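You operate a simulated robot arm through the tools that you are given. There is no shell and no other tool.

Carry out the task below with a simulated two-armed robot. There is one attempt and no reset: what you move stays moved.

TASK
Put two of the inserts from the packing bench top on the plywood stand top. Put the spare float on the end table top. Put the pipe elbow in the inside the cap bin. Fetch the label carton and set it on the stirrer bench top. Take the dye bottle and put it on the stirrer bench top. Put the coupling that says "3" from the wooden bench top on the square table top and the coupling labelled "2" on the paddle table top. Any order will do. Set down upright: insert, pipe elbow, label carton, dye bottle, coupling.

Only the result counts: the job must be done as asked and must still hold three seconds after the hand-in. Knocking over, shifting, dropping, spilling or breaking anything else fails it. Lids that push on must go on centred and level and be pressed home; caps that screw on are set level and turned clockwise until they are tight.

THE ROBOT
Two 7-joint arms with two-finger parallel grippers on one trunk, on a base that drives. Base frame: it is fixed to the floor where the robot stands at the start and does not move with it; the origin is under the middle of the robot, x ahead of it, y to its left, z up; the surface under the hand at the start is at about z = 800. Readings come in mm, rad, newtons and seconds.
The left shoulder is at the start at [60, 189, 1203], the right one opposite. With the tool pointing down near the work surface each hand reaches from about 100 to 640 mm from the robot's upright axis, wherever it stands, measured 20 degrees to its own side. Places, roughly: coupling [500, 9250, 750]; dye bottle [250, 9250, 250]; end table top [-1900, 7200, 800]; insert [250, 250, 750]; inside the cap bin (17x14 cm) [700, 8900, 760]; label carton [750, 10500, 750]; paddle table top [-2500, 9600, 800]; pipe elbow (6x3x6 cm) [300, 10100, 800]; plywood stand top [1300, -1000, 400]; spare float (4x4x12 cm) [700, 6100, 800]; square table top [500, 10100, 800]; stirrer bench top [-1800, 9600, 800]. Payload 3.43 kg a hand.
The TCP of each hand is the grasp point between the finger pads, 30 mm short of the fingertips. In the tool frame z runs along the fingers and y along their closing line. The gripper opens to 94 mm. The fingers are 28 mm wide and 10 mm thick; the gripper's body (50 by 96 mm) begins 55 mm behind the TCP.
Orientation is told as [roll, pitch, yaw] about the base's x, y, z axes, in that order, counted from this pose: with the fingers straight down and closing along the base's y, the tool's x points along the base's -x, its y along +y and its z along -z.

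THE INTERFACE
- The arms move only by the tool send_rows. It takes "left_deltas", "right_deltas" or both (then of equal length, played together; a hand with none holds still); each is a list of rows, each an object of numbers (a shift or turn left out is 0, a gripper value left out holds the last): "x", "y", "z": the shift along the tool's x, y, z in units of 400 mm (1.0 is 400 mm); "ax", "ay", "az": the turn, a rotation vector about the tool's x, y, z in units of 120 degrees (1.0 is 120 degrees); "gripper": the finger opening in mm, from 0 to 94. In form: [{"x": .., "y": .., "z": .., "ax": .., "ay": .., "az": .., "gripper": ..}, ...]. A call has 1 to 20 rows; each row is the pose to reach, as a shift and turn from the pose commanded when the call began, along the tool's axes at that moment. A call with a number of a shift or a turn outside -1 to 1 is refused whole. Rows are played at 5 a second. More than 50 mm and 0.15 rad between two rows, or a gripper value outside its range, and nothing of the call is played. Where a pose cannot be reached the arm comes as near as it can. A force on the tool above 40 N (or 10 N above the force at the start of the call, whichever is more), or a blocked arm, ends the call early, and 0.2 s more pass. The fingers move at their own pace (about 153 mm/s each) and stop on an object; they squeeze with about 27 N. The grip force told is the motor's: it shows also when the fingers shut on nothing. Time passes only in rows, and 0.2 s behind the last, so rows that repeat a pose let the fingers close. The reply holds the time, the measured pose of the TCP, the force on the tool along the base axes, the opening and the grip force, in the units named above and with some noise, with the torque about the TCP (base axes, N m) and any sound that the robot's microphone picked up.
- Cameras (640 x 400 px; columns grow to the right, rows downward): "scene" is now at [3.5, -11.1, 1739.2]; the picture's right is [-0.15, -0.99, 0.00], its down [-0.88, 0.13, -0.46] and it looks along [0.46, -0.07, -0.89] (base axes); focal length 280 px, centre (320, 200). "left" rides on the left gripper at [76, -14, -102] in its tool frame; the picture's right is [0.18, 0.98, 0.00], its down [-0.75, 0.14, -0.64] and it looks along [-0.63, 0.12, 0.77] (tool axes); focal length 243 px, centre (320, 200). "right" rides on the right gripper at [76, 14, -102] in its tool frame; the picture's right is [-0.18, 0.98, 0.00], its down [-0.75, -0.14, -0.64] and it looks along [-0.63, -0.12, 0.77] (tool axes); focal length 243 px, centre (320, 200). There is no depth. A picture from a camera that has moved, and an enlarged one, comes with that camera's place and axes in the base frame and with its lens.
- snapshot(camera): a new picture of that camera. The clock stands still meanwhile.
- move_column(by): slides the trunk up (or, below 0, down) by that many mm; the arms and the scene camera ride with it, the base frame stays. It gives what a move gives, with no picture.
- drive_base(legs): drives the robot by 1 to 6 legs, each [ahead, left, turn to the left] in mm, mm and rad, along the robot's own axes; the way and the turn of a leg run together, so that a leg with both is an arc; at most 1500 mm and 3.142 rad a leg. The arms and the cameras ride along, it lands a little off, and it stops where it bumps. It gives what a move gives.
- head_to(pan, tilt): turns the head with the scene camera to pan (to the left, within 1.501 rad either way) and tilt (down, from -0.506 to 1.204), counted from straight ahead of the robot. It gives what a move gives.
- zoom(camera, box): a new picture of the part [left, top, right, bottom] of that camera's present view, enlarged. The clock stands still meanwhile.
- job_done(): hands the job in; it is judged then, once.

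Nothing tells you exact positions but the pictures and the camera data. Unless the task says otherwise, let go and move clear before handing in.

The tools are called as a command line: name --argument value ..., lists and objects as JSON in quotes. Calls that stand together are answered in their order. send_rows: Moves the arms, as the interface text tells. Its arguments: {"type":"object","properties":{"left_deltas":{"type":"array"},"right_deltas":{"type":"array"}},"required":[]} The other tools are called the same way: move_column (by) slides the trunk up or down; drive_base (legs) drives the base; head_to (pan, tilt) turns the head that bears the scene camera; snapshot (camera) takes a picture; zoom (camera, box) takes an enlarged picture of a part of a camera's view; job_done () hands the job in.

At the start:

```text
t: 0.0
left_tcp_pos: [462.7, 162.7, 1090.7]
left_orientation: [0.001, -0.001, 0.001]
left_force: [-0.8, 0.0, -0.2]
left_wrist_torque: [0.0, -0.03, -0.02]
left_gripper_width: 94.0
left_gripper_force: 0.1
right_tcp_pos: [323.9, -131.4, 1118.0]
right_orientation: [0.001, 0.0, 0.0]
right_force: [0.2, 0.6, -0.9]
right_wrist_torque: [-0.04, -0.02, -0.03]
right_gripper_width: 93.9
right_gripper_force: 0.2
trunk travel left (down, up): [-875.0, 115.0]
robot x, y, heading: [1.3, -3.1, -0.002]
head pan, tilt: [-0.147, 1.089]
```

scene: 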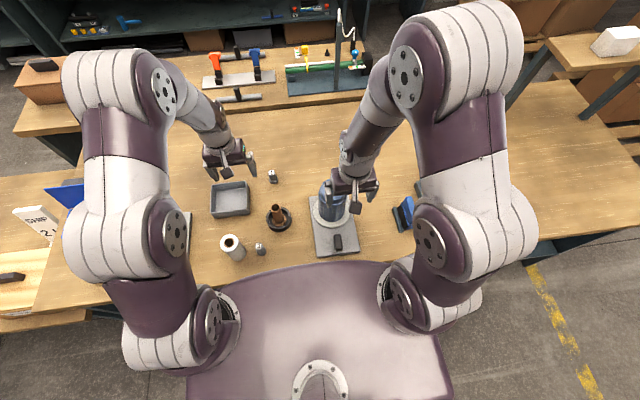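
right: 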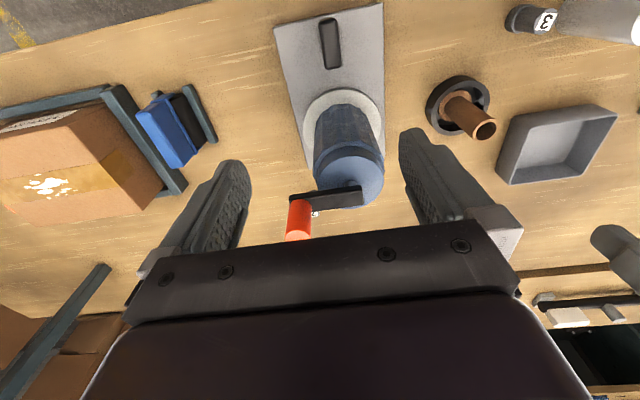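
left: 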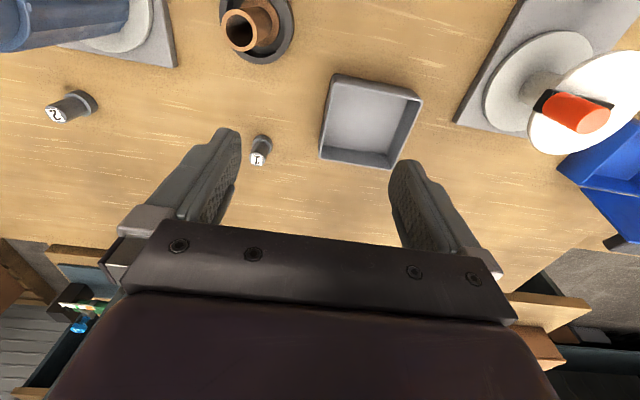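

I see a bench ahead with a tray, small numbered pieces, a stirrer-like device and a flanged tube; I first need a closer look to tell which are the inserts and where things lie.

zoom --camera "scene" --box '[180, 140, 440, 300]'

zoom --camera "left" --box '[0, 0, 640, 260]'

zoom --camera "right" --box '[320, 0, 640, 200]'

```text
2.46 times, centred on (310, 220) of scene
camera zoom: at [3.5, -11.1, 1739.2], right [-0.15, -0.99, 0.0], down [-0.88, 0.13, -0.46], along [0.46, -0.07, -0.89], focal length 690 px, centre (345, 151)
```

zoom: 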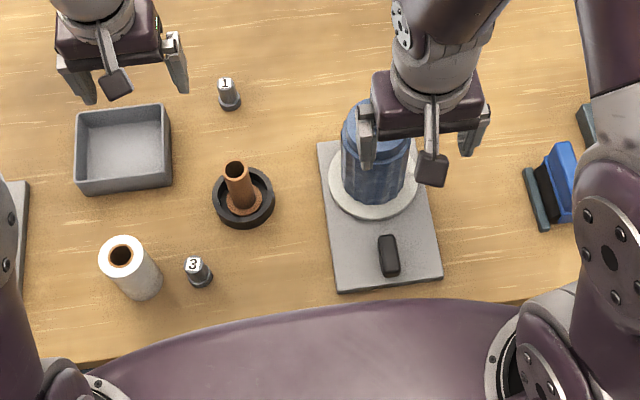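

```text
1.00 times, centred on (320, 130) of left (not enlarged: the box is as wide or as high as the picture)
camera zoom: at [385.6, 149.3, 1192.6], right [-0.18, 0.98, 0.0], down [0.75, 0.14, 0.64], along [0.63, 0.12, -0.77], focal length 243 px, centre (320, 270)
```

zoom: 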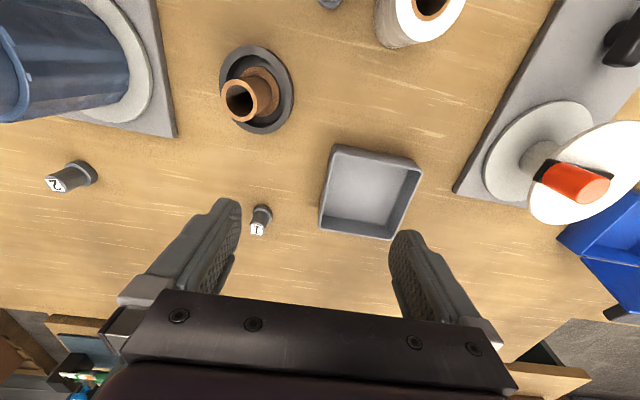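

```text
2.00 times, centred on (480, 100) of right
camera zoom: at [246.7, -116.5, 1219.0], right [0.18, 0.98, 0.0], down [0.75, -0.14, 0.64], along [0.63, -0.12, -0.77], focal length 485 px, centre (0, 400)
```

zoom: 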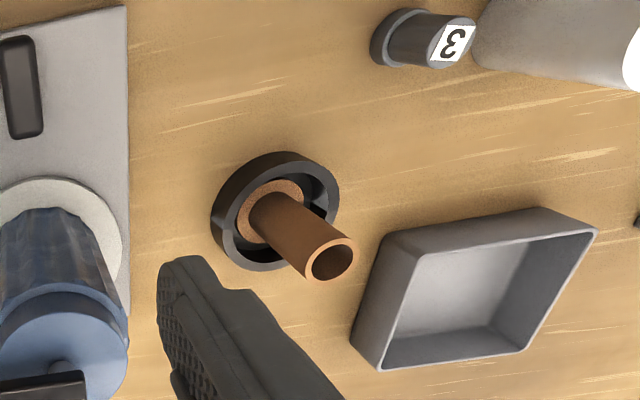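

The bench in front carries three small grey pieces marked 1, 2 and 3 (probably the inserts), a roll, a tray and machines. I look around with the head before moving anything.

head_to --pan 0.6 --tilt 0.9

snapshot --camera "scene"

head_to --pan -0.8 --tilt 0.8

snapshot --camera "scene"

head_to --pan 1.5 --tilt 0.3

snapshot --camera "scene"

head_to --pan 0.0 --tilt 0.4

snapshot --camera "scene"

head_to --pan -1.5 --tilt 0.5

snapshot --camera "scene"

```text
t: 1.1
left_tcp_pos: [462.5, 163.7, 1092.1]
left_orientation: [0.0, 0.001, -0.001]
left_force: [-0.4, 0.2, -0.1]
left_wrist_torque: [0.0, 0.0, 0.0]
left_gripper_width: 94.1
left_gripper_force: 0.1
right_tcp_pos: [323.9, -131.9, 1116.7]
right_orientation: [0.0, 0.001, 0.0]
right_force: [-0.2, 0.3, 0.4]
right_wrist_torque: [0.01, -0.03, 0.03]
right_gripper_width: 93.9
right_gripper_force: 0.2
trunk travel left (down, up): [-875.0, 115.0]
robot x, y, heading: [1.6, 0.4, -0.001]
head pan, tilt: [0.6, 0.901]
```

```text
taken
camera scene: at [2.6, 40.8, 1752.3], right [0.56, -0.83, 0.0], down [-0.65, -0.44, -0.62], along [0.51, 0.35, -0.78], focal length 280 px, centre (320, 200)
```

scene: 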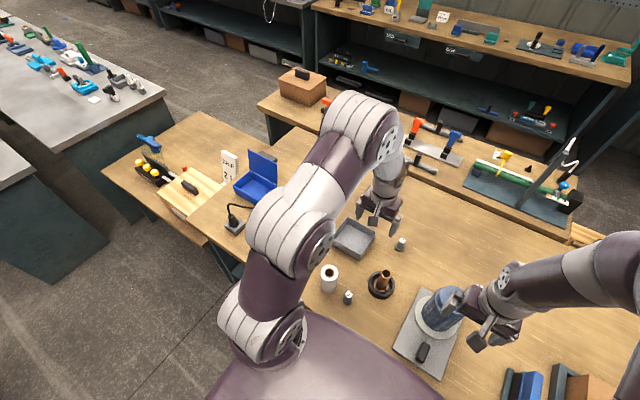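

```text
t: 2.6
left_tcp_pos: [462.1, 162.6, 1092.9]
left_orientation: [0.0, 0.0, 0.0]
left_force: [0.4, 0.4, 0.5]
left_wrist_torque: [0.0, 0.02, 0.02]
left_gripper_width: 94.1
left_gripper_force: 0.0
right_tcp_pos: [322.7, -131.1, 1117.9]
right_orientation: [0.0, 0.0, 0.001]
right_force: [0.0, -0.1, 0.1]
right_wrist_torque: [0.02, -0.03, -0.01]
right_gripper_width: 94.1
right_gripper_force: 0.0
trunk travel left (down, up): [-875.0, 115.0]
robot x, y, heading: [1.2, 1.3, -0.001]
head pan, tilt: [-0.799, 0.799]
```

```text
taken
camera scene: at [-3.4, -59.6, 1760.2], right [-0.72, -0.7, 0.0], down [-0.5, 0.51, -0.7], along [0.49, -0.5, -0.72], focal length 280 px, centre (320, 200)
```

scene: 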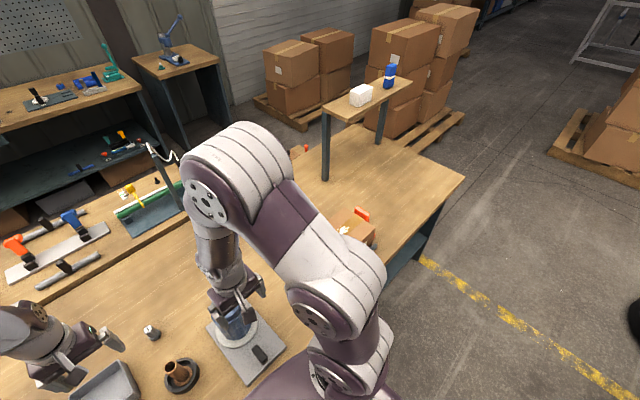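

```text
t: 4.8
left_tcp_pos: [462.0, 163.1, 1092.2]
left_orientation: [0.0, -0.001, 0.0]
left_force: [-0.4, 0.0, -1.0]
left_wrist_torque: [0.0, -0.02, 0.04]
left_gripper_width: 94.1
left_gripper_force: 0.0
right_tcp_pos: [322.8, -131.8, 1118.0]
right_orientation: [0.0, 0.001, -0.002]
right_force: [-0.4, -0.1, 0.7]
right_wrist_torque: [0.0, 0.0, 0.02]
right_gripper_width: 94.1
right_gripper_force: 0.0
trunk travel left (down, up): [-875.0, 115.0]
robot x, y, heading: [-1.3, -1.2, 0.002]
head pan, tilt: [1.499, 0.3]
```

```text
taken
camera scene: at [-53.0, 91.3, 1804.6], right [1.0, -0.07, 0.0], down [-0.02, -0.3, -0.96], along [0.07, 0.95, -0.3], focal length 280 px, centre (320, 200)
```

scene: 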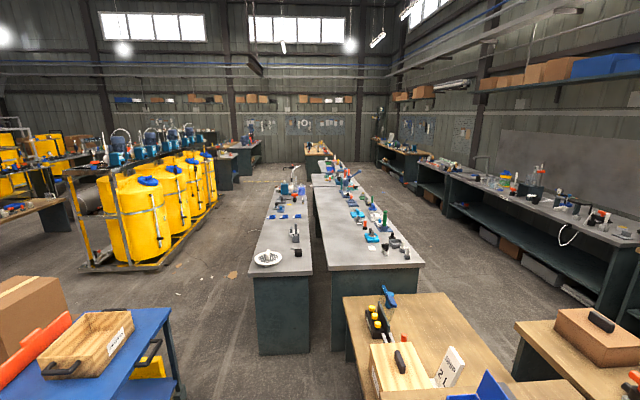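

```text
t: 6.4
left_tcp_pos: [462.3, 163.7, 1092.0]
left_orientation: [0.0, 0.0, -0.001]
left_force: [0.7, -0.5, 0.2]
left_wrist_torque: [0.01, 0.01, 0.0]
left_gripper_width: 94.1
left_gripper_force: 0.0
right_tcp_pos: [323.3, -131.1, 1116.5]
right_orientation: [0.0, 0.001, -0.001]
right_force: [0.3, 0.2, 0.8]
right_wrist_torque: [0.0, -0.01, -0.01]
right_gripper_width: 94.1
right_gripper_force: 0.1
trunk travel left (down, up): [-875.0, 115.0]
robot x, y, heading: [0.3, 0.2, 0.002]
head pan, tilt: [0.0, 0.4]
```

```text
taken
camera scene: at [32.9, -1.7, 1795.3], right [0.0, -1.0, 0.0], down [-0.39, 0.0, -0.92], along [0.92, 0.0, -0.39], focal length 280 px, centre (320, 200)
```

scene: 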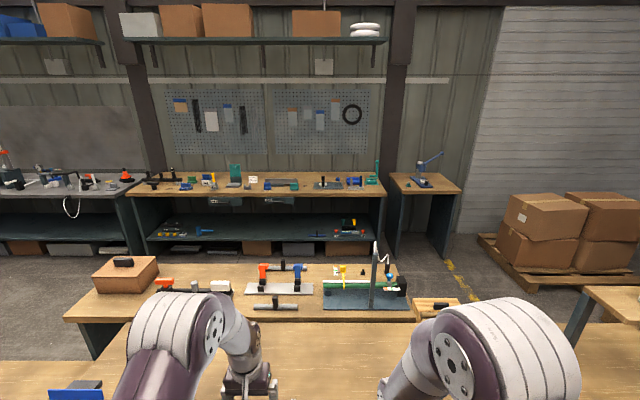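

```text
t: 8.0
left_tcp_pos: [462.7, 163.1, 1090.3]
left_orientation: [0.0, 0.002, 0.0]
left_force: [0.0, 0.1, -0.8]
left_wrist_torque: [0.03, -0.01, 0.0]
left_gripper_width: 94.0
left_gripper_force: 0.1
right_tcp_pos: [323.3, -132.4, 1117.5]
right_orientation: [0.001, 0.001, -0.001]
right_force: [1.3, 0.1, 0.0]
right_wrist_torque: [0.01, -0.01, 0.0]
right_gripper_width: 94.1
right_gripper_force: 0.1
trunk travel left (down, up): [-875.0, 115.0]
robot x, y, heading: [-0.1, -0.2, -0.0]
head pan, tilt: [-1.499, 0.499]
```

```text
taken
camera scene: at [-53.1, -92.5, 1786.2], right [-1.0, -0.07, 0.0], down [-0.03, 0.48, -0.88], along [0.06, -0.88, -0.48], focal length 280 px, centre (320, 200)
```

scene: 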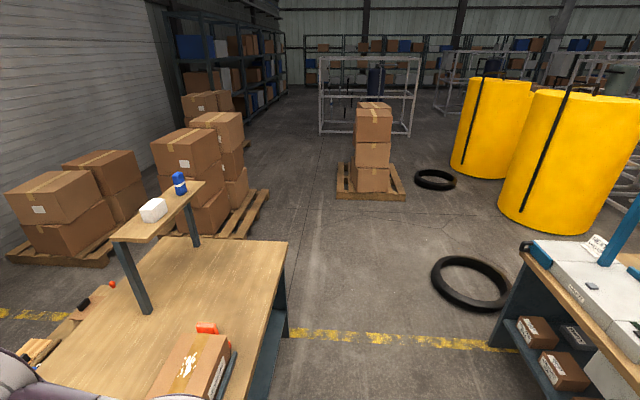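

The robot stands at the packing bench in a big workshop. The plywood stand should be behind the bench to the right, so I look there and closer at the bench items.

head_to --pan -0.55 --tilt 0.6

snapshot --camera "scene"

head_to --pan 0.3 --tilt 1.1

snapshot --camera "scene"

zoom --camera "scene" --box '[300, 180, 460, 280]'

```text
t: 9.2
left_tcp_pos: [461.4, 163.8, 1092.6]
left_orientation: [-0.002, 0.001, 0.0]
left_force: [0.4, -0.5, 0.2]
left_wrist_torque: [-0.02, -0.02, -0.02]
left_gripper_width: 94.0
left_gripper_force: 0.1
right_tcp_pos: [324.7, -131.7, 1117.1]
right_orientation: [0.0, 0.001, 0.0]
right_force: [0.5, 0.2, -0.3]
right_wrist_torque: [0.02, -0.02, 0.0]
right_gripper_width: 94.2
right_gripper_force: 0.0
trunk travel left (down, up): [-875.0, 115.0]
robot x, y, heading: [-1.0, 2.6, 0.002]
head pan, tilt: [-0.55, 0.6]
```

```text
taken
camera scene: at [15.6, -48.1, 1777.1], right [-0.52, -0.85, 0.0], down [-0.48, 0.3, -0.83], along [0.7, -0.43, -0.56], focal length 280 px, centre (320, 200)
```

scene: 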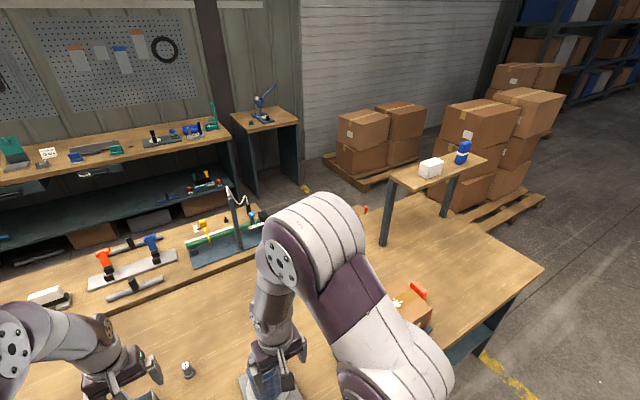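

```text
t: 10.4
left_tcp_pos: [462.3, 163.3, 1091.1]
left_orientation: [-0.002, 0.001, 0.001]
left_force: [-0.5, -0.1, 0.2]
left_wrist_torque: [-0.02, -0.04, 0.02]
left_gripper_width: 93.9
left_gripper_force: 0.0
right_tcp_pos: [324.1, -133.1, 1116.8]
right_orientation: [0.001, 0.0, -0.001]
right_force: [0.4, 0.3, 0.4]
right_wrist_torque: [0.01, 0.01, -0.01]
right_gripper_width: 94.1
right_gripper_force: 0.0
trunk travel left (down, up): [-875.0, 115.0]
robot x, y, heading: [-0.8, -3.3, 0.001]
head pan, tilt: [0.3, 1.1]
```

```text
taken
camera scene: at [0.6, 16.8, 1738.5], right [0.29, -0.96, 0.0], down [-0.85, -0.26, -0.45], along [0.43, 0.13, -0.89], focal length 280 px, centre (320, 200)
```

scene: 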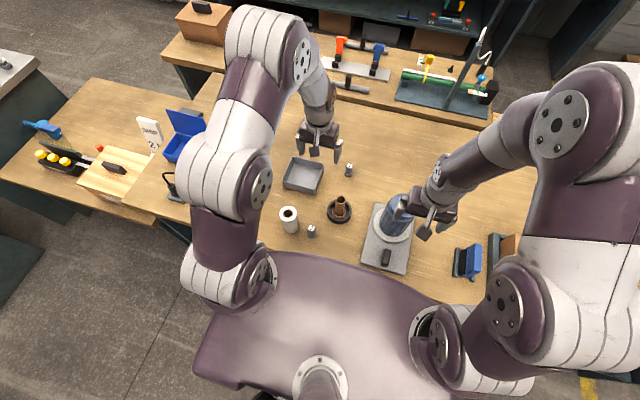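

```text
4.00 times, centred on (380, 230) of scene
camera zoom: at [0.6, 16.8, 1738.5], right [0.29, -0.96, 0.0], down [-0.85, -0.26, -0.45], along [0.43, 0.13, -0.89], focal length 1121 px, centre (80, 80)
```

zoom: 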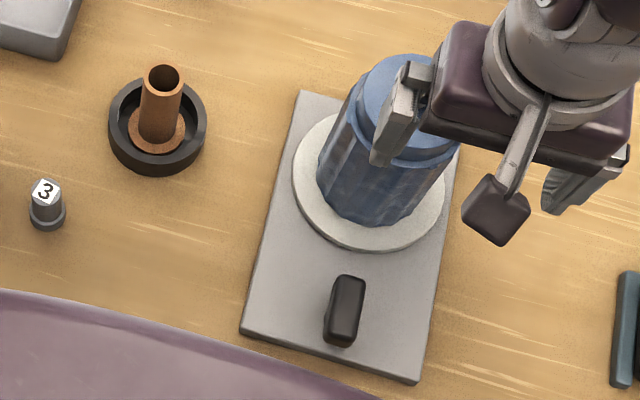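

The inserts (grey, numbered 1–3) stand on the bench at about z=800; "3" near (322,145) and "2" near (574,-188). I move the left hand above "3" and the right hand above "2", staying high first, then look through the wrist cameras.

send_rows --left_deltas '[{"x": 0.0875, "y": -0.011, "z": 0}, {"x": 0.175, "y": -0.022, "z": 0}, {"x": 0.2625, "y": -0.034, "z": 0}, {"x": 0.35, "y": -0.045, "z": 0}, {"x": 0.35, "y": -0.045, "z": 0}, {"x": 0.35, "y": -0.045, "z": 0}, {"x": 0.35, "y": -0.045, "z": 0}, {"x": 0.35, "y": -0.045, "z": 0.07, "gripper": 60}, {"x": 0.35, "y": -0.045, "z": 0.14}, {"x": 0.35, "y": -0.045, "z": 0.21}, {"x": 0.35, "y": -0.045, "z": 0.28}, {"x": 0.35, "y": -0.045, "z": 0.34}]' --right_deltas '[{"x": -0.09, "y": -0.02, "z": 0}, {"x": -0.18, "y": -0.04, "z": 0}, {"x": -0.27, "y": -0.06, "z": 0}, {"x": -0.36, "y": -0.08, "z": 0}, {"x": -0.45, "y": -0.1, "z": 0}, {"x": -0.54, "y": -0.12, "z": 0}, {"x": -0.625, "y": -0.1425, "z": 0}, {"x": -0.625, "y": -0.1425, "z": 0.08, "gripper": 60}, {"x": -0.625, "y": -0.1425, "z": 0.16}, {"x": -0.625, "y": -0.1425, "z": 0.24}, {"x": -0.625, "y": -0.1425, "z": 0.32}, {"x": -0.625, "y": -0.1425, "z": 0.4}]'

snapshot --camera "left"

snapshot --camera "right"

snapshot --camera "scene"

```text
t: 13.0
left_tcp_pos: [323.1, 145.3, 955.3]
left_orientation: [0.0, 0.001, 0.0]
left_force: [0.0, 0.0, -0.1]
left_wrist_torque: [-0.03, -0.02, -0.03]
left_gripper_width: 59.9
left_gripper_force: 0.0
right_tcp_pos: [574.4, -188.5, 955.9]
right_orientation: [-0.001, -0.001, 0.001]
right_force: [0.2, 0.0, -0.4]
right_wrist_torque: [-0.05, 0.03, -0.01]
right_gripper_width: 60.1
right_gripper_force: 0.2
trunk travel left (down, up): [-875.0, 115.0]
robot x, y, heading: [-0.5, 0.1, 0.0]
head pan, tilt: [0.3, 1.1]
```

```text
taken
camera left: at [246.1, 130.7, 1055.7], right [-0.18, 0.98, 0.0], down [0.75, 0.14, 0.64], along [0.63, 0.12, -0.77], focal length 243 px, centre (320, 200)
```

left: 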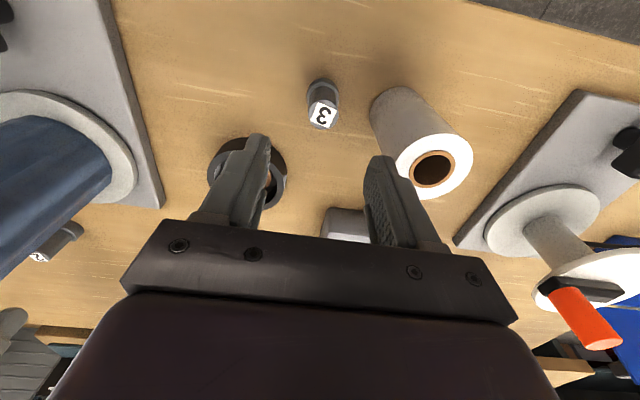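

```text
taken
camera right: at [498.3, -173.1, 1057.9], right [0.18, 0.98, 0.0], down [0.75, -0.14, 0.64], along [0.63, -0.12, -0.77], focal length 243 px, centre (320, 200)
```

right: 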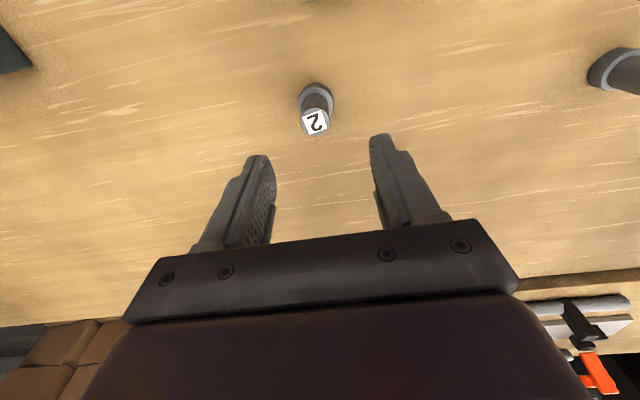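

```text
taken
camera scene: at [2.3, 16.7, 1738.6], right [0.3, -0.96, 0.0], down [-0.85, -0.26, -0.45], along [0.43, 0.13, -0.89], focal length 280 px, centre (320, 200)
```

scene: 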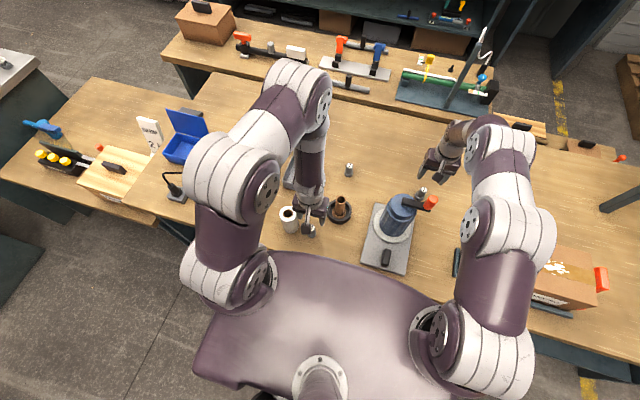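

"2" is confirmed at about (577,-191); "3" stands close to a tall roll, so I'll use "1" with the left hand instead. I lower the right hand onto "2" and grip it while the left goes up and over to "1".

send_rows --left_deltas '[{"z": -0.0856}, {"z": -0.1712}, {"z": -0.2568}, {"z": -0.3425}, {"x": -0.098, "y": -0.0214, "z": -0.3425}, {"x": -0.196, "y": -0.0428, "z": -0.3425}, {"x": -0.295, "y": -0.0643, "z": -0.3425}, {"x": -0.393, "y": -0.0857, "z": -0.3425}, {"x": -0.491, "y": -0.107, "z": -0.3425}, {"x": -0.589, "y": -0.1286, "z": -0.3425}, {"x": -0.6875, "y": -0.15, "z": -0.3425}]' --right_deltas '[{"x": -0.0065, "y": -0.0075, "z": 0.06}, {"x": -0.0065, "y": -0.0075, "z": 0.12}, {"x": -0.0065, "y": -0.0075, "z": 0.17}, {"x": -0.0065, "y": -0.0075, "z": 0.21}, {"x": -0.0065, "y": -0.0075, "z": 0.25}, {"x": -0.0065, "y": -0.0075, "z": 0.285}, {"x": -0.0065, "y": -0.0075, "z": 0.285}, {"x": -0.0065, "y": -0.0075, "z": 0.285, "gripper": 0}, {"x": -0.0065, "y": -0.0075, "z": 0.285, "gripper": 0}, {"x": -0.0065, "y": -0.0075, "z": 0.285, "gripper": 0}, {"x": -0.0065, "y": -0.0075, "z": 0.285, "gripper": 0}]'

snapshot --camera "right"

snapshot --camera "left"

```text
t: 15.4
left_tcp_pos: [589.2, 86.5, 1090.7]
left_orientation: [0.0, 0.002, 0.0]
left_force: [-0.2, -0.1, 0.3]
left_wrist_torque: [0.01, 0.02, -0.01]
left_gripper_width: 60.1
left_gripper_force: 0.1
left hand out of reach, approached as far as the arm can: row 11
right_tcp_pos: [576.7, -190.8, 842.7]
right_orientation: [0.0, -0.002, 0.001]
right_force: [0.4, -0.4, 2.5]
right_wrist_torque: [-0.02, -0.05, 0.01]
right_gripper_width: 34.2
right_gripper_force: 27.0
trunk travel left (down, up): [-875.0, 115.0]
robot x, y, heading: [-3.0, 2.3, 0.0]
head pan, tilt: [0.3, 1.1]
```

```text
taken
camera right: at [500.1, -176.1, 945.0], right [0.18, 0.98, 0.0], down [0.75, -0.14, 0.64], along [0.63, -0.12, -0.77], focal length 243 px, centre (320, 200)
```

right: 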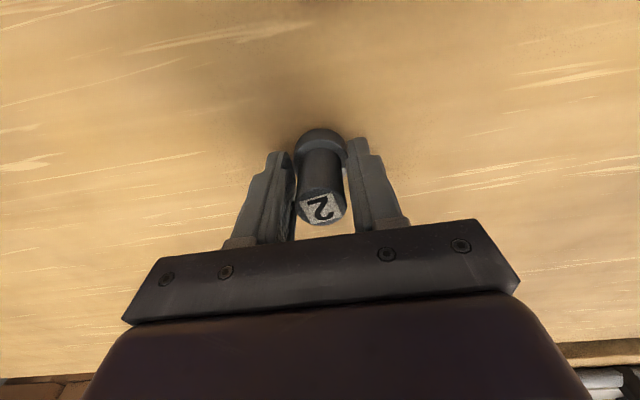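

```text
taken
camera left: at [513.8, 72.2, 1191.1], right [-0.18, 0.98, 0.0], down [0.75, 0.14, 0.64], along [0.63, 0.12, -0.77], focal length 243 px, centre (320, 200)
```

left: 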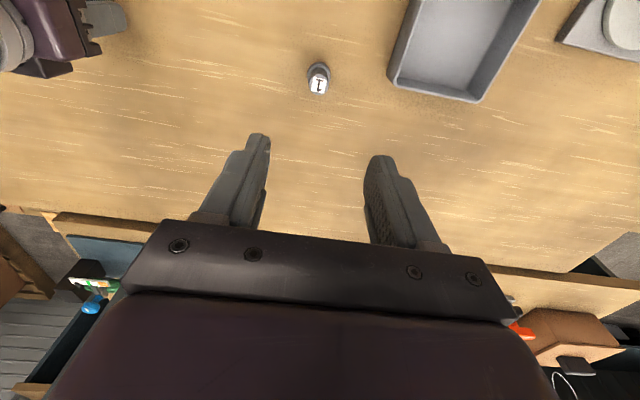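

The right hand has closed at 34 mm on "2"; I check whether the fingers hold its body or only its flange.

zoom --camera "right" --box '[220, 110, 420, 260]'

zoom --camera "left" --box '[270, 40, 370, 110]'

```text
2.67 times, centred on (320, 185) of right
camera zoom: at [500.1, -176.1, 945.0], right [0.18, 0.98, 0.0], down [0.75, -0.14, 0.64], along [0.63, -0.12, -0.77], focal length 647 px, centre (320, 240)
```

zoom: 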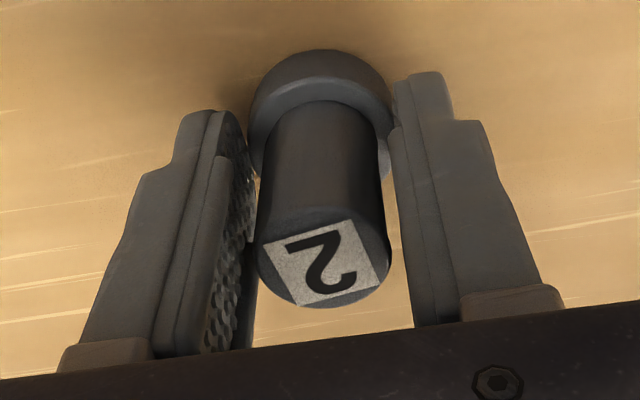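

```text
5.71 times, centred on (320, 75) of left
camera zoom: at [513.8, 72.2, 1191.1], right [-0.18, 0.98, 0.0], down [0.75, 0.14, 0.64], along [0.63, 0.12, -0.77], focal length 1386 px, centre (320, 914)
```

zoom: 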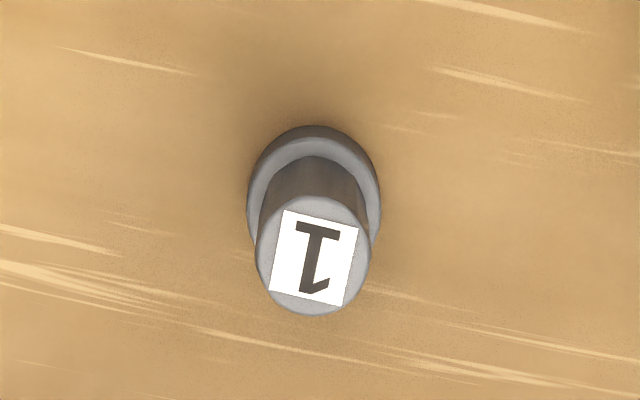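

The fingertips hold only the flange at the base, so I open, rise about 9 mm, and close on the body above it.

send_rows --right_deltas '[{"gripper": 60}, {"gripper": 60}, {"z": -0.012}, {"z": -0.0235}, {"z": -0.0235, "gripper": 0}, {"z": -0.0235, "gripper": 0}, {"z": -0.0235, "gripper": 0}, {"z": -0.0235, "gripper": 0}]'

zoom --camera "right" --box '[220, 110, 420, 260]'

```text
t: 17.2
left_tcp_pos: [590.5, 85.9, 1089.8]
left_orientation: [0.001, 0.0, 0.001]
left_force: [0.8, 0.1, 0.3]
left_wrist_torque: [-0.01, -0.03, -0.02]
left_gripper_width: 60.3
left_gripper_force: 0.0
right_tcp_pos: [575.7, -190.9, 852.5]
right_orientation: [0.0, -0.001, -0.001]
right_force: [-0.6, 0.5, -0.2]
right_wrist_torque: [-0.04, 0.0, 0.0]
right_gripper_width: 25.4
right_gripper_force: 27.1
trunk travel left (down, up): [-875.0, 115.0]
robot x, y, heading: [-0.8, 3.8, -0.002]
head pan, tilt: [0.3, 1.1]
```

```text
2.67 times, centred on (320, 185) of right
camera zoom: at [499.6, -176.4, 954.6], right [0.18, 0.98, 0.0], down [0.75, -0.14, 0.64], along [0.63, -0.12, -0.77], focal length 647 px, centre (320, 240)
```

zoom: 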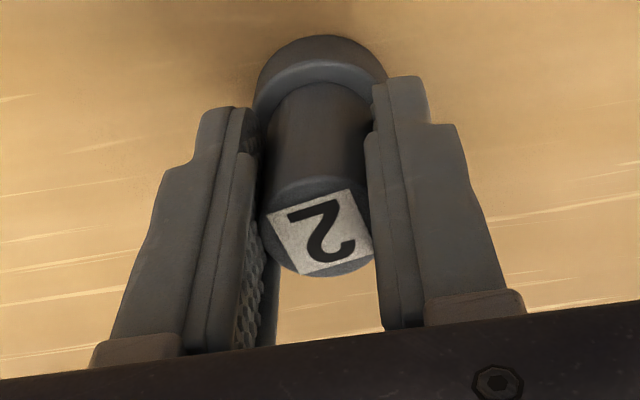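

"2" is held firmly by its body (25 mm). I lift it and lower the left hand over "1" at about (599,87).

send_rows --left_deltas '[{"z": 0.085, "y": 0.004}, {"z": 0.17, "y": 0.004}, {"z": 0.255, "y": 0.004}, {"z": 0.34, "y": 0.004}, {"z": 0.34, "y": 0.004}]' --right_deltas '[{"z": -0.05}, {"z": -0.1}, {"z": -0.15}, {"z": -0.2}, {"z": -0.25}]'

snapshot --camera "left"

snapshot --camera "right"

```text
t: 18.4
left_tcp_pos: [589.2, 88.0, 953.3]
left_orientation: [0.001, 0.0, 0.0]
left_force: [-0.7, 0.0, 0.5]
left_wrist_torque: [0.0, -0.05, 0.02]
left_gripper_width: 59.8
left_gripper_force: 0.1
right_tcp_pos: [574.5, -191.4, 953.7]
right_orientation: [0.001, 0.001, -0.001]
right_force: [0.7, -0.4, -0.9]
right_wrist_torque: [0.0, -0.01, 0.02]
right_gripper_width: 25.2
right_gripper_force: 27.0
trunk travel left (down, up): [-875.0, 115.0]
robot x, y, heading: [0.9, -1.5, -0.001]
head pan, tilt: [0.3, 1.1]
```

```text
taken
camera left: at [512.7, 73.5, 1054.7], right [-0.18, 0.98, 0.0], down [0.75, 0.14, 0.64], along [0.63, 0.12, -0.77], focal length 243 px, centre (320, 200)
```

left: 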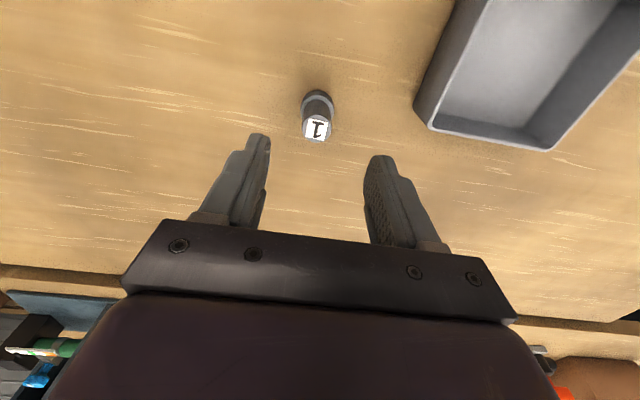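

```text
taken
camera right: at [498.1, -176.6, 1055.2], right [0.18, 0.98, 0.0], down [0.75, -0.14, 0.64], along [0.63, -0.12, -0.77], focal length 243 px, centre (320, 200)
```

right: 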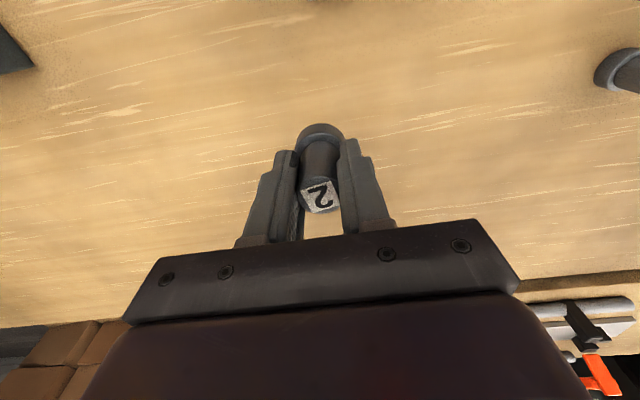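

"1" is just past the left hand's reach (9 mm short), so I go back to "3", turning the left gripper 90° so that its body keeps clear of the roll.

send_rows --left_deltas '[{"z": -0.085, "az": -0.068}, {"z": -0.17, "az": -0.136}, {"z": -0.255, "az": -0.204}, {"z": -0.34, "az": -0.272}, {"x": 0.1, "y": 0.021, "z": -0.34, "az": -0.34}, {"x": 0.2, "y": 0.042, "z": -0.34, "az": -0.408}, {"x": 0.3, "y": 0.063, "z": -0.34, "az": -0.476}, {"x": 0.4, "y": 0.084, "z": -0.34, "az": -0.544}, {"x": 0.5, "y": 0.105, "z": -0.34, "az": -0.612}, {"x": 0.6, "y": 0.126, "z": -0.34, "az": -0.68}, {"x": 0.7, "y": 0.147, "z": -0.34, "az": -0.75}, {"x": 0.7, "y": 0.147, "z": -0.26, "az": -0.75}, {"x": 0.7, "y": 0.147, "z": -0.18, "az": -0.75}, {"x": 0.7, "y": 0.147, "z": -0.1, "az": -0.75}, {"x": 0.7, "y": 0.147, "z": 0.0, "az": -0.75}]'

snapshot --camera "left"

```text
t: 21.6
left_tcp_pos: [310.7, 147.8, 951.6]
left_orientation: [0.0, 0.0, 1.572]
left_force: [-0.4, 0.3, -0.1]
left_wrist_torque: [0.01, 0.01, 0.0]
left_gripper_width: 59.8
left_gripper_force: 0.1
right_tcp_pos: [578.2, -191.4, 952.5]
right_orientation: [0.0, 0.001, 0.0]
right_force: [-0.7, -0.5, -0.7]
right_wrist_torque: [0.01, 0.02, -0.02]
right_gripper_width: 25.2
right_gripper_force: 26.5
trunk travel left (down, up): [-875.0, 115.0]
robot x, y, heading: [1.8, 0.7, 0.001]
head pan, tilt: [0.3, 1.1]
```

```text
taken
camera left: at [325.4, 71.6, 1053.1], right [-0.98, -0.18, 0.0], down [-0.14, 0.75, 0.64], along [-0.12, 0.63, -0.77], focal length 243 px, centre (320, 200)
```

left: 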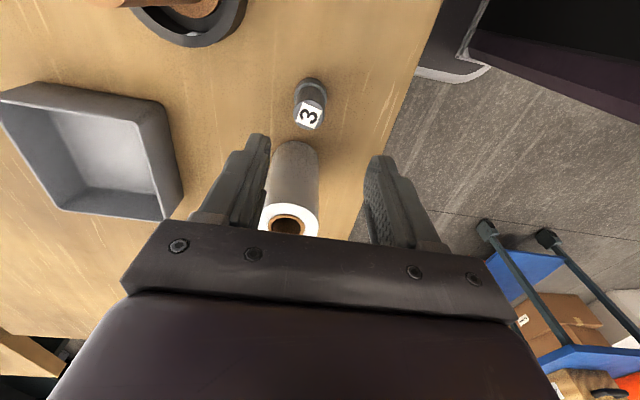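

The insert "3" is at about (321,144) in the turned view. I lower the left hand to z≈852 and close on its body.

send_rows --left_deltas '[{"x": 0.008, "y": -0.026, "z": 0.05}, {"x": 0.008, "y": -0.026, "z": 0.1}, {"x": 0.008, "y": -0.026, "z": 0.15}, {"x": 0.008, "y": -0.026, "z": 0.19}, {"x": 0.008, "y": -0.026, "z": 0.22}, {"x": 0.008, "y": -0.026, "z": 0.249}, {"x": 0.008, "y": -0.026, "z": 0.249}, {"x": 0.008, "y": -0.026, "z": 0.249, "gripper": 0}, {"x": 0.008, "y": -0.026, "z": 0.249, "gripper": 0}, {"x": 0.008, "y": -0.026, "z": 0.249, "gripper": 0}, {"x": 0.008, "y": -0.026, "z": 0.249, "gripper": 0}]'

snapshot --camera "left"

```text
t: 24.0
left_tcp_pos: [320.6, 142.6, 854.4]
left_orientation: [-0.002, 0.0, 1.571]
left_force: [-0.6, 0.1, 0.0]
left_wrist_torque: [-0.02, 0.03, 0.01]
left_gripper_width: 24.8
left_gripper_force: 27.2
right_tcp_pos: [575.8, -191.0, 953.6]
right_orientation: [-0.001, 0.001, 0.0]
right_force: [0.2, 0.0, -1.3]
right_wrist_torque: [-0.01, 0.01, -0.01]
right_gripper_width: 25.1
right_gripper_force: 27.6
trunk travel left (down, up): [-875.0, 115.0]
robot x, y, heading: [2.1, 2.4, 0.0]
head pan, tilt: [0.3, 1.1]
```

```text
taken
camera left: at [334.4, 67.7, 955.5], right [-0.98, -0.18, 0.0], down [-0.14, 0.75, 0.64], along [-0.12, 0.63, -0.77], focal length 243 px, centre (320, 200)
```

left: 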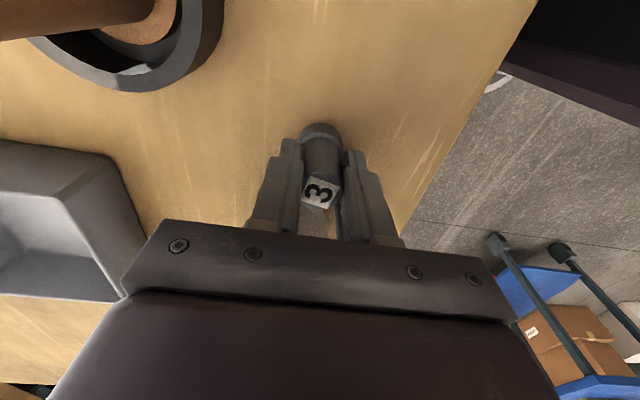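

Both inserts are held. I lift both hands, retract the right above the stirrer's crank height, and look toward the plywood stand.

send_rows --left_deltas '[{"z": -0.05}, {"z": -0.12}, {"z": -0.2}, {"z": -0.3}, {"z": -0.4}, {"z": -0.5}, {"z": -0.6}, {"z": -0.7}, {"z": -0.75}, {"z": -0.75}, {"z": -0.75}, {"z": -0.75}, {"z": -0.75}]' --right_deltas '[{"z": -0.1}, {"z": -0.2}, {"z": -0.3}, {"z": -0.4}, {"z": -0.5}, {"z": -0.6}, {"x": 0.1, "z": -0.62}, {"x": 0.2, "z": -0.62}, {"x": 0.3, "z": -0.62}, {"x": 0.4, "z": -0.62}, {"x": 0.5, "z": -0.62}, {"x": 0.6, "z": -0.62}, {"x": 0.65, "z": -0.62}]'

head_to --pan -0.7 --tilt 0.6

snapshot --camera "scene"

```text
t: 26.8
left_tcp_pos: [319.9, 144.5, 1154.3]
left_orientation: [0.0, 0.002, 1.569]
left_force: [-0.7, 0.1, 0.0]
left_wrist_torque: [-0.01, 0.01, 0.01]
left_gripper_width: 24.5
left_gripper_force: 27.0
right_tcp_pos: [315.3, -190.8, 1201.3]
right_orientation: [0.0, -0.001, 0.001]
right_force: [0.6, 0.0, -0.3]
right_wrist_torque: [0.05, -0.01, 0.0]
right_gripper_width: 25.0
right_gripper_force: 27.0
right hand out of reach, approached as far as the arm can: row 5, 6, 7
trunk travel left (down, up): [-875.0, 115.0]
robot x, y, heading: [1.8, 0.0, -0.003]
head pan, tilt: [0.3, 1.1]
```

```text
t: 28.0
left_tcp_pos: [319.5, 144.4, 1154.4]
left_orientation: [-0.001, -0.002, 1.572]
left_force: [0.3, -0.8, -1.2]
left_wrist_torque: [0.03, -0.01, 0.02]
left_gripper_width: 24.7
left_gripper_force: 26.7
right_tcp_pos: [315.6, -190.7, 1199.7]
right_orientation: [0.0, 0.001, 0.0]
right_force: [1.6, 0.8, 0.3]
right_wrist_torque: [-0.01, -0.02, 0.0]
right_gripper_width: 25.1
right_gripper_force: 26.3
trunk travel left (down, up): [-875.0, 115.0]
robot x, y, heading: [-1.4, -1.2, -0.006]
head pan, tilt: [-0.7, 0.6]
```

```text
taken
camera scene: at [8.1, -58.7, 1777.0], right [-0.64, -0.77, 0.0], down [-0.43, 0.36, -0.82], along [0.63, -0.53, -0.57], focal length 280 px, centre (320, 200)
```

scene: 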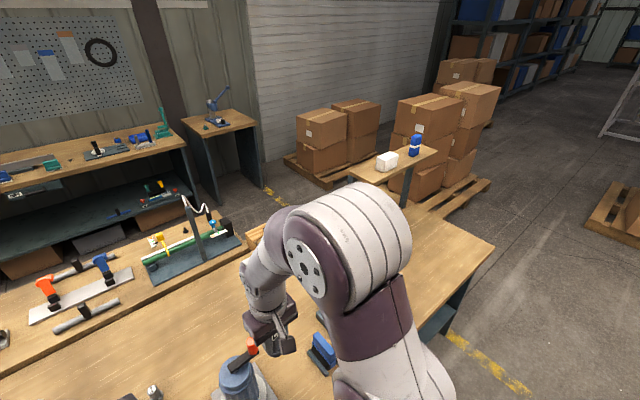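

The stand is still hidden behind my right arm, so I back away from the bench and look to the right from there.

drive_base --legs '[[-400, 0, 0], [0, -700, 0]]'

head_to --pan -0.3 --tilt 0.5

snapshot --camera "scene"

head_to --pan -1.2 --tilt 0.6

snapshot --camera "scene"

```text
t: 34.0
left_tcp_pos: [-74.4, -557.9, 1154.5]
left_orientation: [-0.001, -0.001, 1.577]
left_force: [0.0, -0.1, -0.4]
left_wrist_torque: [-0.01, 0.04, 0.03]
left_gripper_width: 24.6
left_gripper_force: 27.2
right_tcp_pos: [-76.0, -891.6, 1202.0]
right_orientation: [-0.001, -0.001, 0.006]
right_force: [0.4, 0.0, 0.2]
right_wrist_torque: [0.02, -0.01, -0.02]
right_gripper_width: 25.1
right_gripper_force: 26.9
trunk travel left (down, up): [-875.0, 115.0]
robot x, y, heading: [-395.2, -702.7, 0.008]
head pan, tilt: [-0.7, 0.6]
```

```text
t: 34.8
left_tcp_pos: [-75.0, -559.9, 1154.4]
left_orientation: [-0.001, -0.001, 1.579]
left_force: [0.2, -0.4, -0.4]
left_wrist_torque: [-0.01, -0.02, 0.01]
left_gripper_width: 24.7
left_gripper_force: 26.8
right_tcp_pos: [-75.6, -894.3, 1199.9]
right_orientation: [-0.001, 0.0, 0.007]
right_force: [-0.8, 0.1, -0.5]
right_wrist_torque: [0.02, 0.03, -0.03]
right_gripper_width: 25.2
right_gripper_force: 26.9
trunk travel left (down, up): [-875.0, 115.0]
robot x, y, heading: [-393.8, -705.1, 0.01]
head pan, tilt: [-0.3, 0.499]
```

```text
taken
camera scene: at [-366.4, -733.4, 1786.1], right [-0.29, -0.96, 0.0], down [-0.46, 0.14, -0.88], along [0.84, -0.25, -0.48], focal length 280 px, centre (320, 200)
```

scene: 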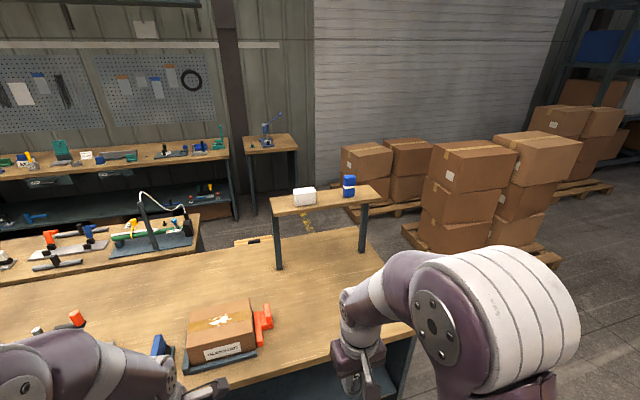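

```text
t: 36.0
left_tcp_pos: [-74.7, -558.5, 1153.1]
left_orientation: [-0.001, 0.002, 1.577]
left_force: [-0.2, -0.2, 0.1]
left_wrist_torque: [0.01, 0.0, 0.01]
left_gripper_width: 25.0
left_gripper_force: 26.8
right_tcp_pos: [-76.2, -892.8, 1200.4]
right_orientation: [0.0, 0.0, 0.007]
right_force: [0.0, -0.3, 0.1]
right_wrist_torque: [0.01, 0.01, -0.02]
right_gripper_width: 24.9
right_gripper_force: 27.4
trunk travel left (down, up): [-875.0, 115.0]
robot x, y, heading: [-392.0, -702.1, 0.01]
head pan, tilt: [-1.201, 0.6]
```

```text
taken
camera scene: at [-420.9, -788.9, 1777.1], right [-0.93, -0.37, 0.0], down [-0.21, 0.53, -0.83], along [0.3, -0.77, -0.56], focal length 280 px, centre (320, 200)
```

scene: 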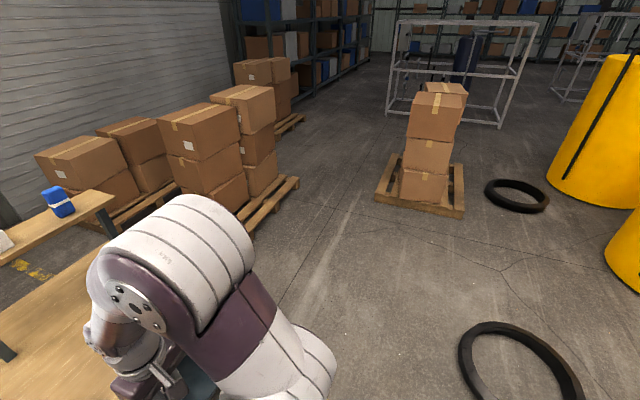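

The corridor between the bench's right end (y≈-1394) and the pallet (y≈-2370) looks wide enough. I drive right and forward to its mouth, then look for the stand.

drive_base --legs '[[0, -1180, 0], [900, 0, 0]]'

head_to --pan 0.5 --tilt 0.7

snapshot --camera "scene"

head_to --pan 0.0 --tilt 0.6

snapshot --camera "scene"

```text
t: 46.4
left_tcp_pos: [827.0, -1745.0, 1153.7]
left_orientation: [0.001, 0.001, 1.564]
left_force: [0.1, 0.0, 0.0]
left_wrist_torque: [0.02, 0.02, 0.02]
left_gripper_width: 24.7
left_gripper_force: 27.1
right_tcp_pos: [822.0, -2079.2, 1200.4]
right_orientation: [0.002, 0.002, -0.005]
right_force: [0.9, -0.6, -0.8]
right_wrist_torque: [-0.01, -0.02, -0.01]
right_gripper_width: 24.9
right_gripper_force: 27.2
trunk travel left (down, up): [-875.0, 115.0]
robot x, y, heading: [506.5, -1890.6, -0.007]
head pan, tilt: [-1.201, 0.6]
```

```text
t: 48.1
left_tcp_pos: [827.6, -1744.3, 1154.3]
left_orientation: [-0.001, -0.002, 1.566]
left_force: [0.5, -0.5, -0.5]
left_wrist_torque: [0.01, 0.02, -0.02]
left_gripper_width: 24.6
left_gripper_force: 27.1
right_tcp_pos: [822.6, -2079.8, 1201.0]
right_orientation: [-0.001, 0.001, -0.005]
right_force: [0.0, 0.1, -0.4]
right_wrist_torque: [0.0, -0.01, 0.0]
right_gripper_width: 25.2
right_gripper_force: 26.9
trunk travel left (down, up): [-875.0, 115.0]
robot x, y, heading: [505.1, -1887.8, -0.002]
head pan, tilt: [0.499, 0.7]
```

```text
taken
camera scene: at [522.0, -1848.6, 1768.5], right [0.47, -0.88, 0.0], down [-0.57, -0.31, -0.76], along [0.67, 0.36, -0.64], focal length 280 px, centre (320, 200)
```

scene: 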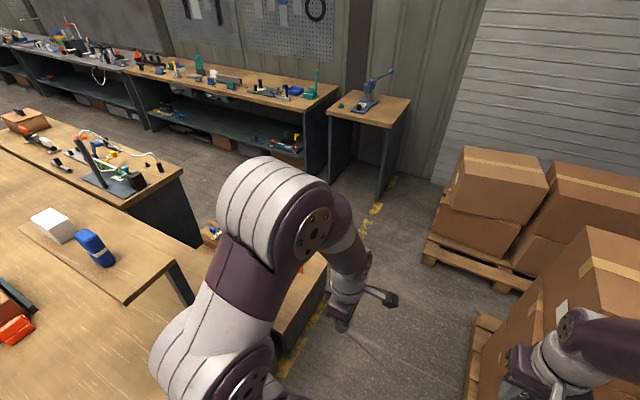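

```text
t: 49.0
left_tcp_pos: [827.2, -1744.2, 1155.0]
left_orientation: [0.0, 0.001, 1.566]
left_force: [-0.1, 0.3, -1.8]
left_wrist_torque: [0.01, 0.02, 0.01]
left_gripper_width: 25.0
left_gripper_force: 26.5
right_tcp_pos: [822.9, -2079.9, 1200.1]
right_orientation: [0.003, -0.001, -0.005]
right_force: [1.1, -0.1, -1.2]
right_wrist_torque: [0.02, -0.03, -0.02]
right_gripper_width: 25.0
right_gripper_force: 27.7
trunk travel left (down, up): [-875.0, 115.0]
robot x, y, heading: [508.8, -1886.9, -0.007]
head pan, tilt: [0.0, 0.6]
```

```text
taken
camera scene: at [535.7, -1889.1, 1777.1], right [0.0, -1.0, 0.0], down [-0.57, 0.0, -0.82], along [0.82, 0.0, -0.57], focal length 280 px, centre (320, 200)
```

scene: 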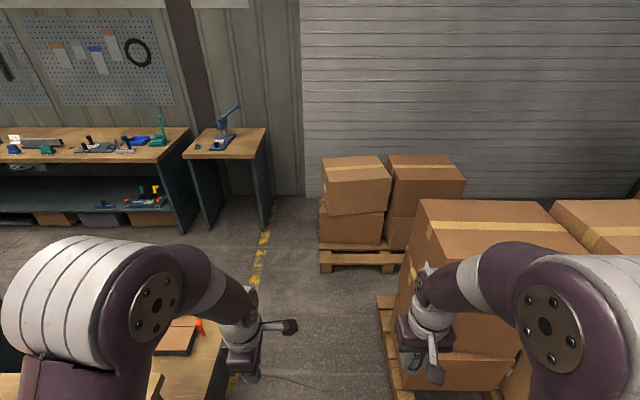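

The stand's right edge shows at roughly y≈-1420 near x 950–1400; pallets lie at y<-2270. I drive ahead down the corridor and turn left to face the stand.

drive_base --legs '[[0, 60, 0], [760, 0, 0], [0, 0, 1.571]]'

head_to --pan 0.0 --tilt 0.9

snapshot --camera "scene"

snapshot --camera "right"

```text
t: 57.5
left_tcp_pos: [1117.0, -1510.6, 1153.7]
left_orientation: [-0.001, -0.001, 3.134]
left_force: [-0.4, 0.9, -1.1]
left_wrist_torque: [0.01, -0.04, 0.01]
left_gripper_width: 24.6
left_gripper_force: 27.1
right_tcp_pos: [1452.9, -1515.2, 1199.4]
right_orientation: [-0.001, -0.001, 1.566]
right_force: [0.4, -0.1, -0.7]
right_wrist_torque: [0.03, 0.03, -0.01]
right_gripper_width: 25.0
right_gripper_force: 26.8
trunk travel left (down, up): [-875.0, 115.0]
robot x, y, heading: [1263.0, -1830.1, 1.562]
head pan, tilt: [0.0, 0.6]
```

```text
t: 58.3
left_tcp_pos: [1117.2, -1510.4, 1154.1]
left_orientation: [0.001, -0.002, 3.136]
left_force: [0.2, -0.2, -0.1]
left_wrist_torque: [-0.01, 0.02, 0.02]
left_gripper_width: 24.9
left_gripper_force: 26.7
right_tcp_pos: [1452.1, -1515.5, 1200.3]
right_orientation: [0.0, -0.001, 1.567]
right_force: [-0.4, -0.1, -0.8]
right_wrist_torque: [0.02, -0.03, 0.05]
right_gripper_width: 25.2
right_gripper_force: 27.0
trunk travel left (down, up): [-875.0, 115.0]
robot x, y, heading: [1259.0, -1829.0, 1.567]
head pan, tilt: [0.0, 0.901]
```

```text
taken
camera scene: at [1260.3, -1816.8, 1752.4], right [1.0, -0.01, 0.0], down [0.0, -0.78, -0.62], along [0.0, 0.62, -0.78], focal length 280 px, centre (320, 200)
```

scene: 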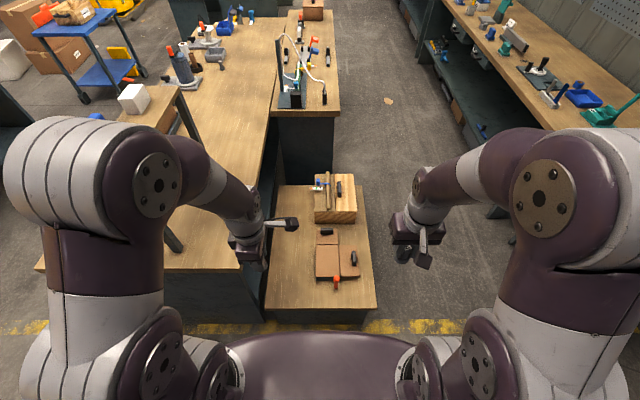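

```text
taken
camera right: at [1437.1, -1590.6, 1302.3], right [-0.98, 0.19, 0.0], down [0.14, 0.75, 0.64], along [0.12, 0.63, -0.77], focal length 243 px, centre (320, 200)
```

right: 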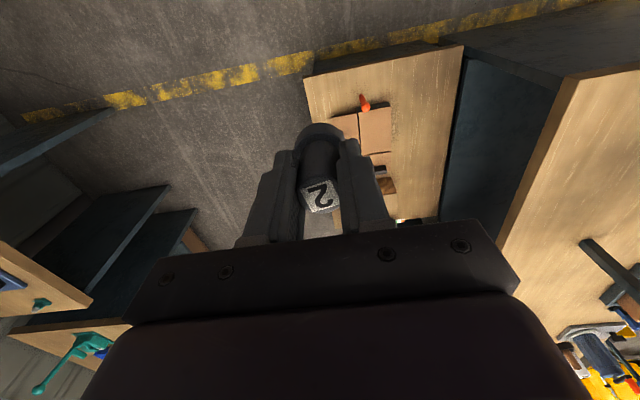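

The low plywood stand is right ahead: about x 1000–1510, y -1390 to -630, with a cardboard piece and a wooden box on its right half and the left half free. I zoom in for detail.

zoom --camera "scene" --box '[230, 160, 410, 330]'

snapshot --camera "left"

```text
2.35 times, centred on (320, 245) of scene
camera zoom: at [1260.3, -1816.8, 1752.4], right [1.0, -0.01, 0.0], down [0.0, -0.78, -0.62], along [0.0, 0.62, -0.78], focal length 659 px, centre (320, 94)
```

zoom: 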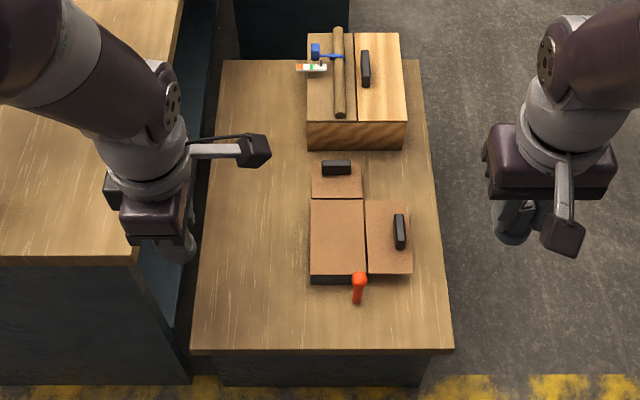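

```text
taken
camera left: at [1194.0, -1496.0, 1255.1], right [0.18, -0.98, 0.0], down [-0.75, -0.14, 0.64], along [-0.63, -0.11, -0.77], focal length 243 px, centre (320, 200)
```

left: 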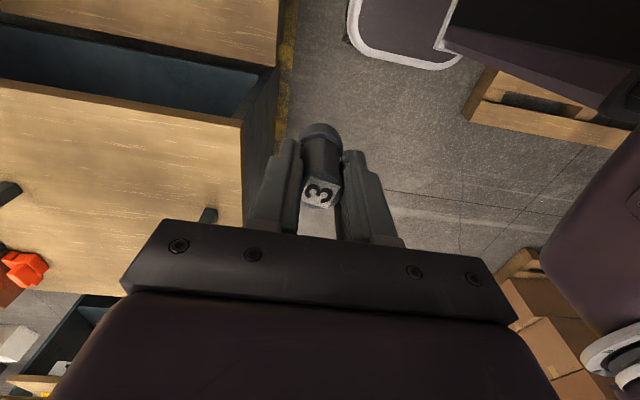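

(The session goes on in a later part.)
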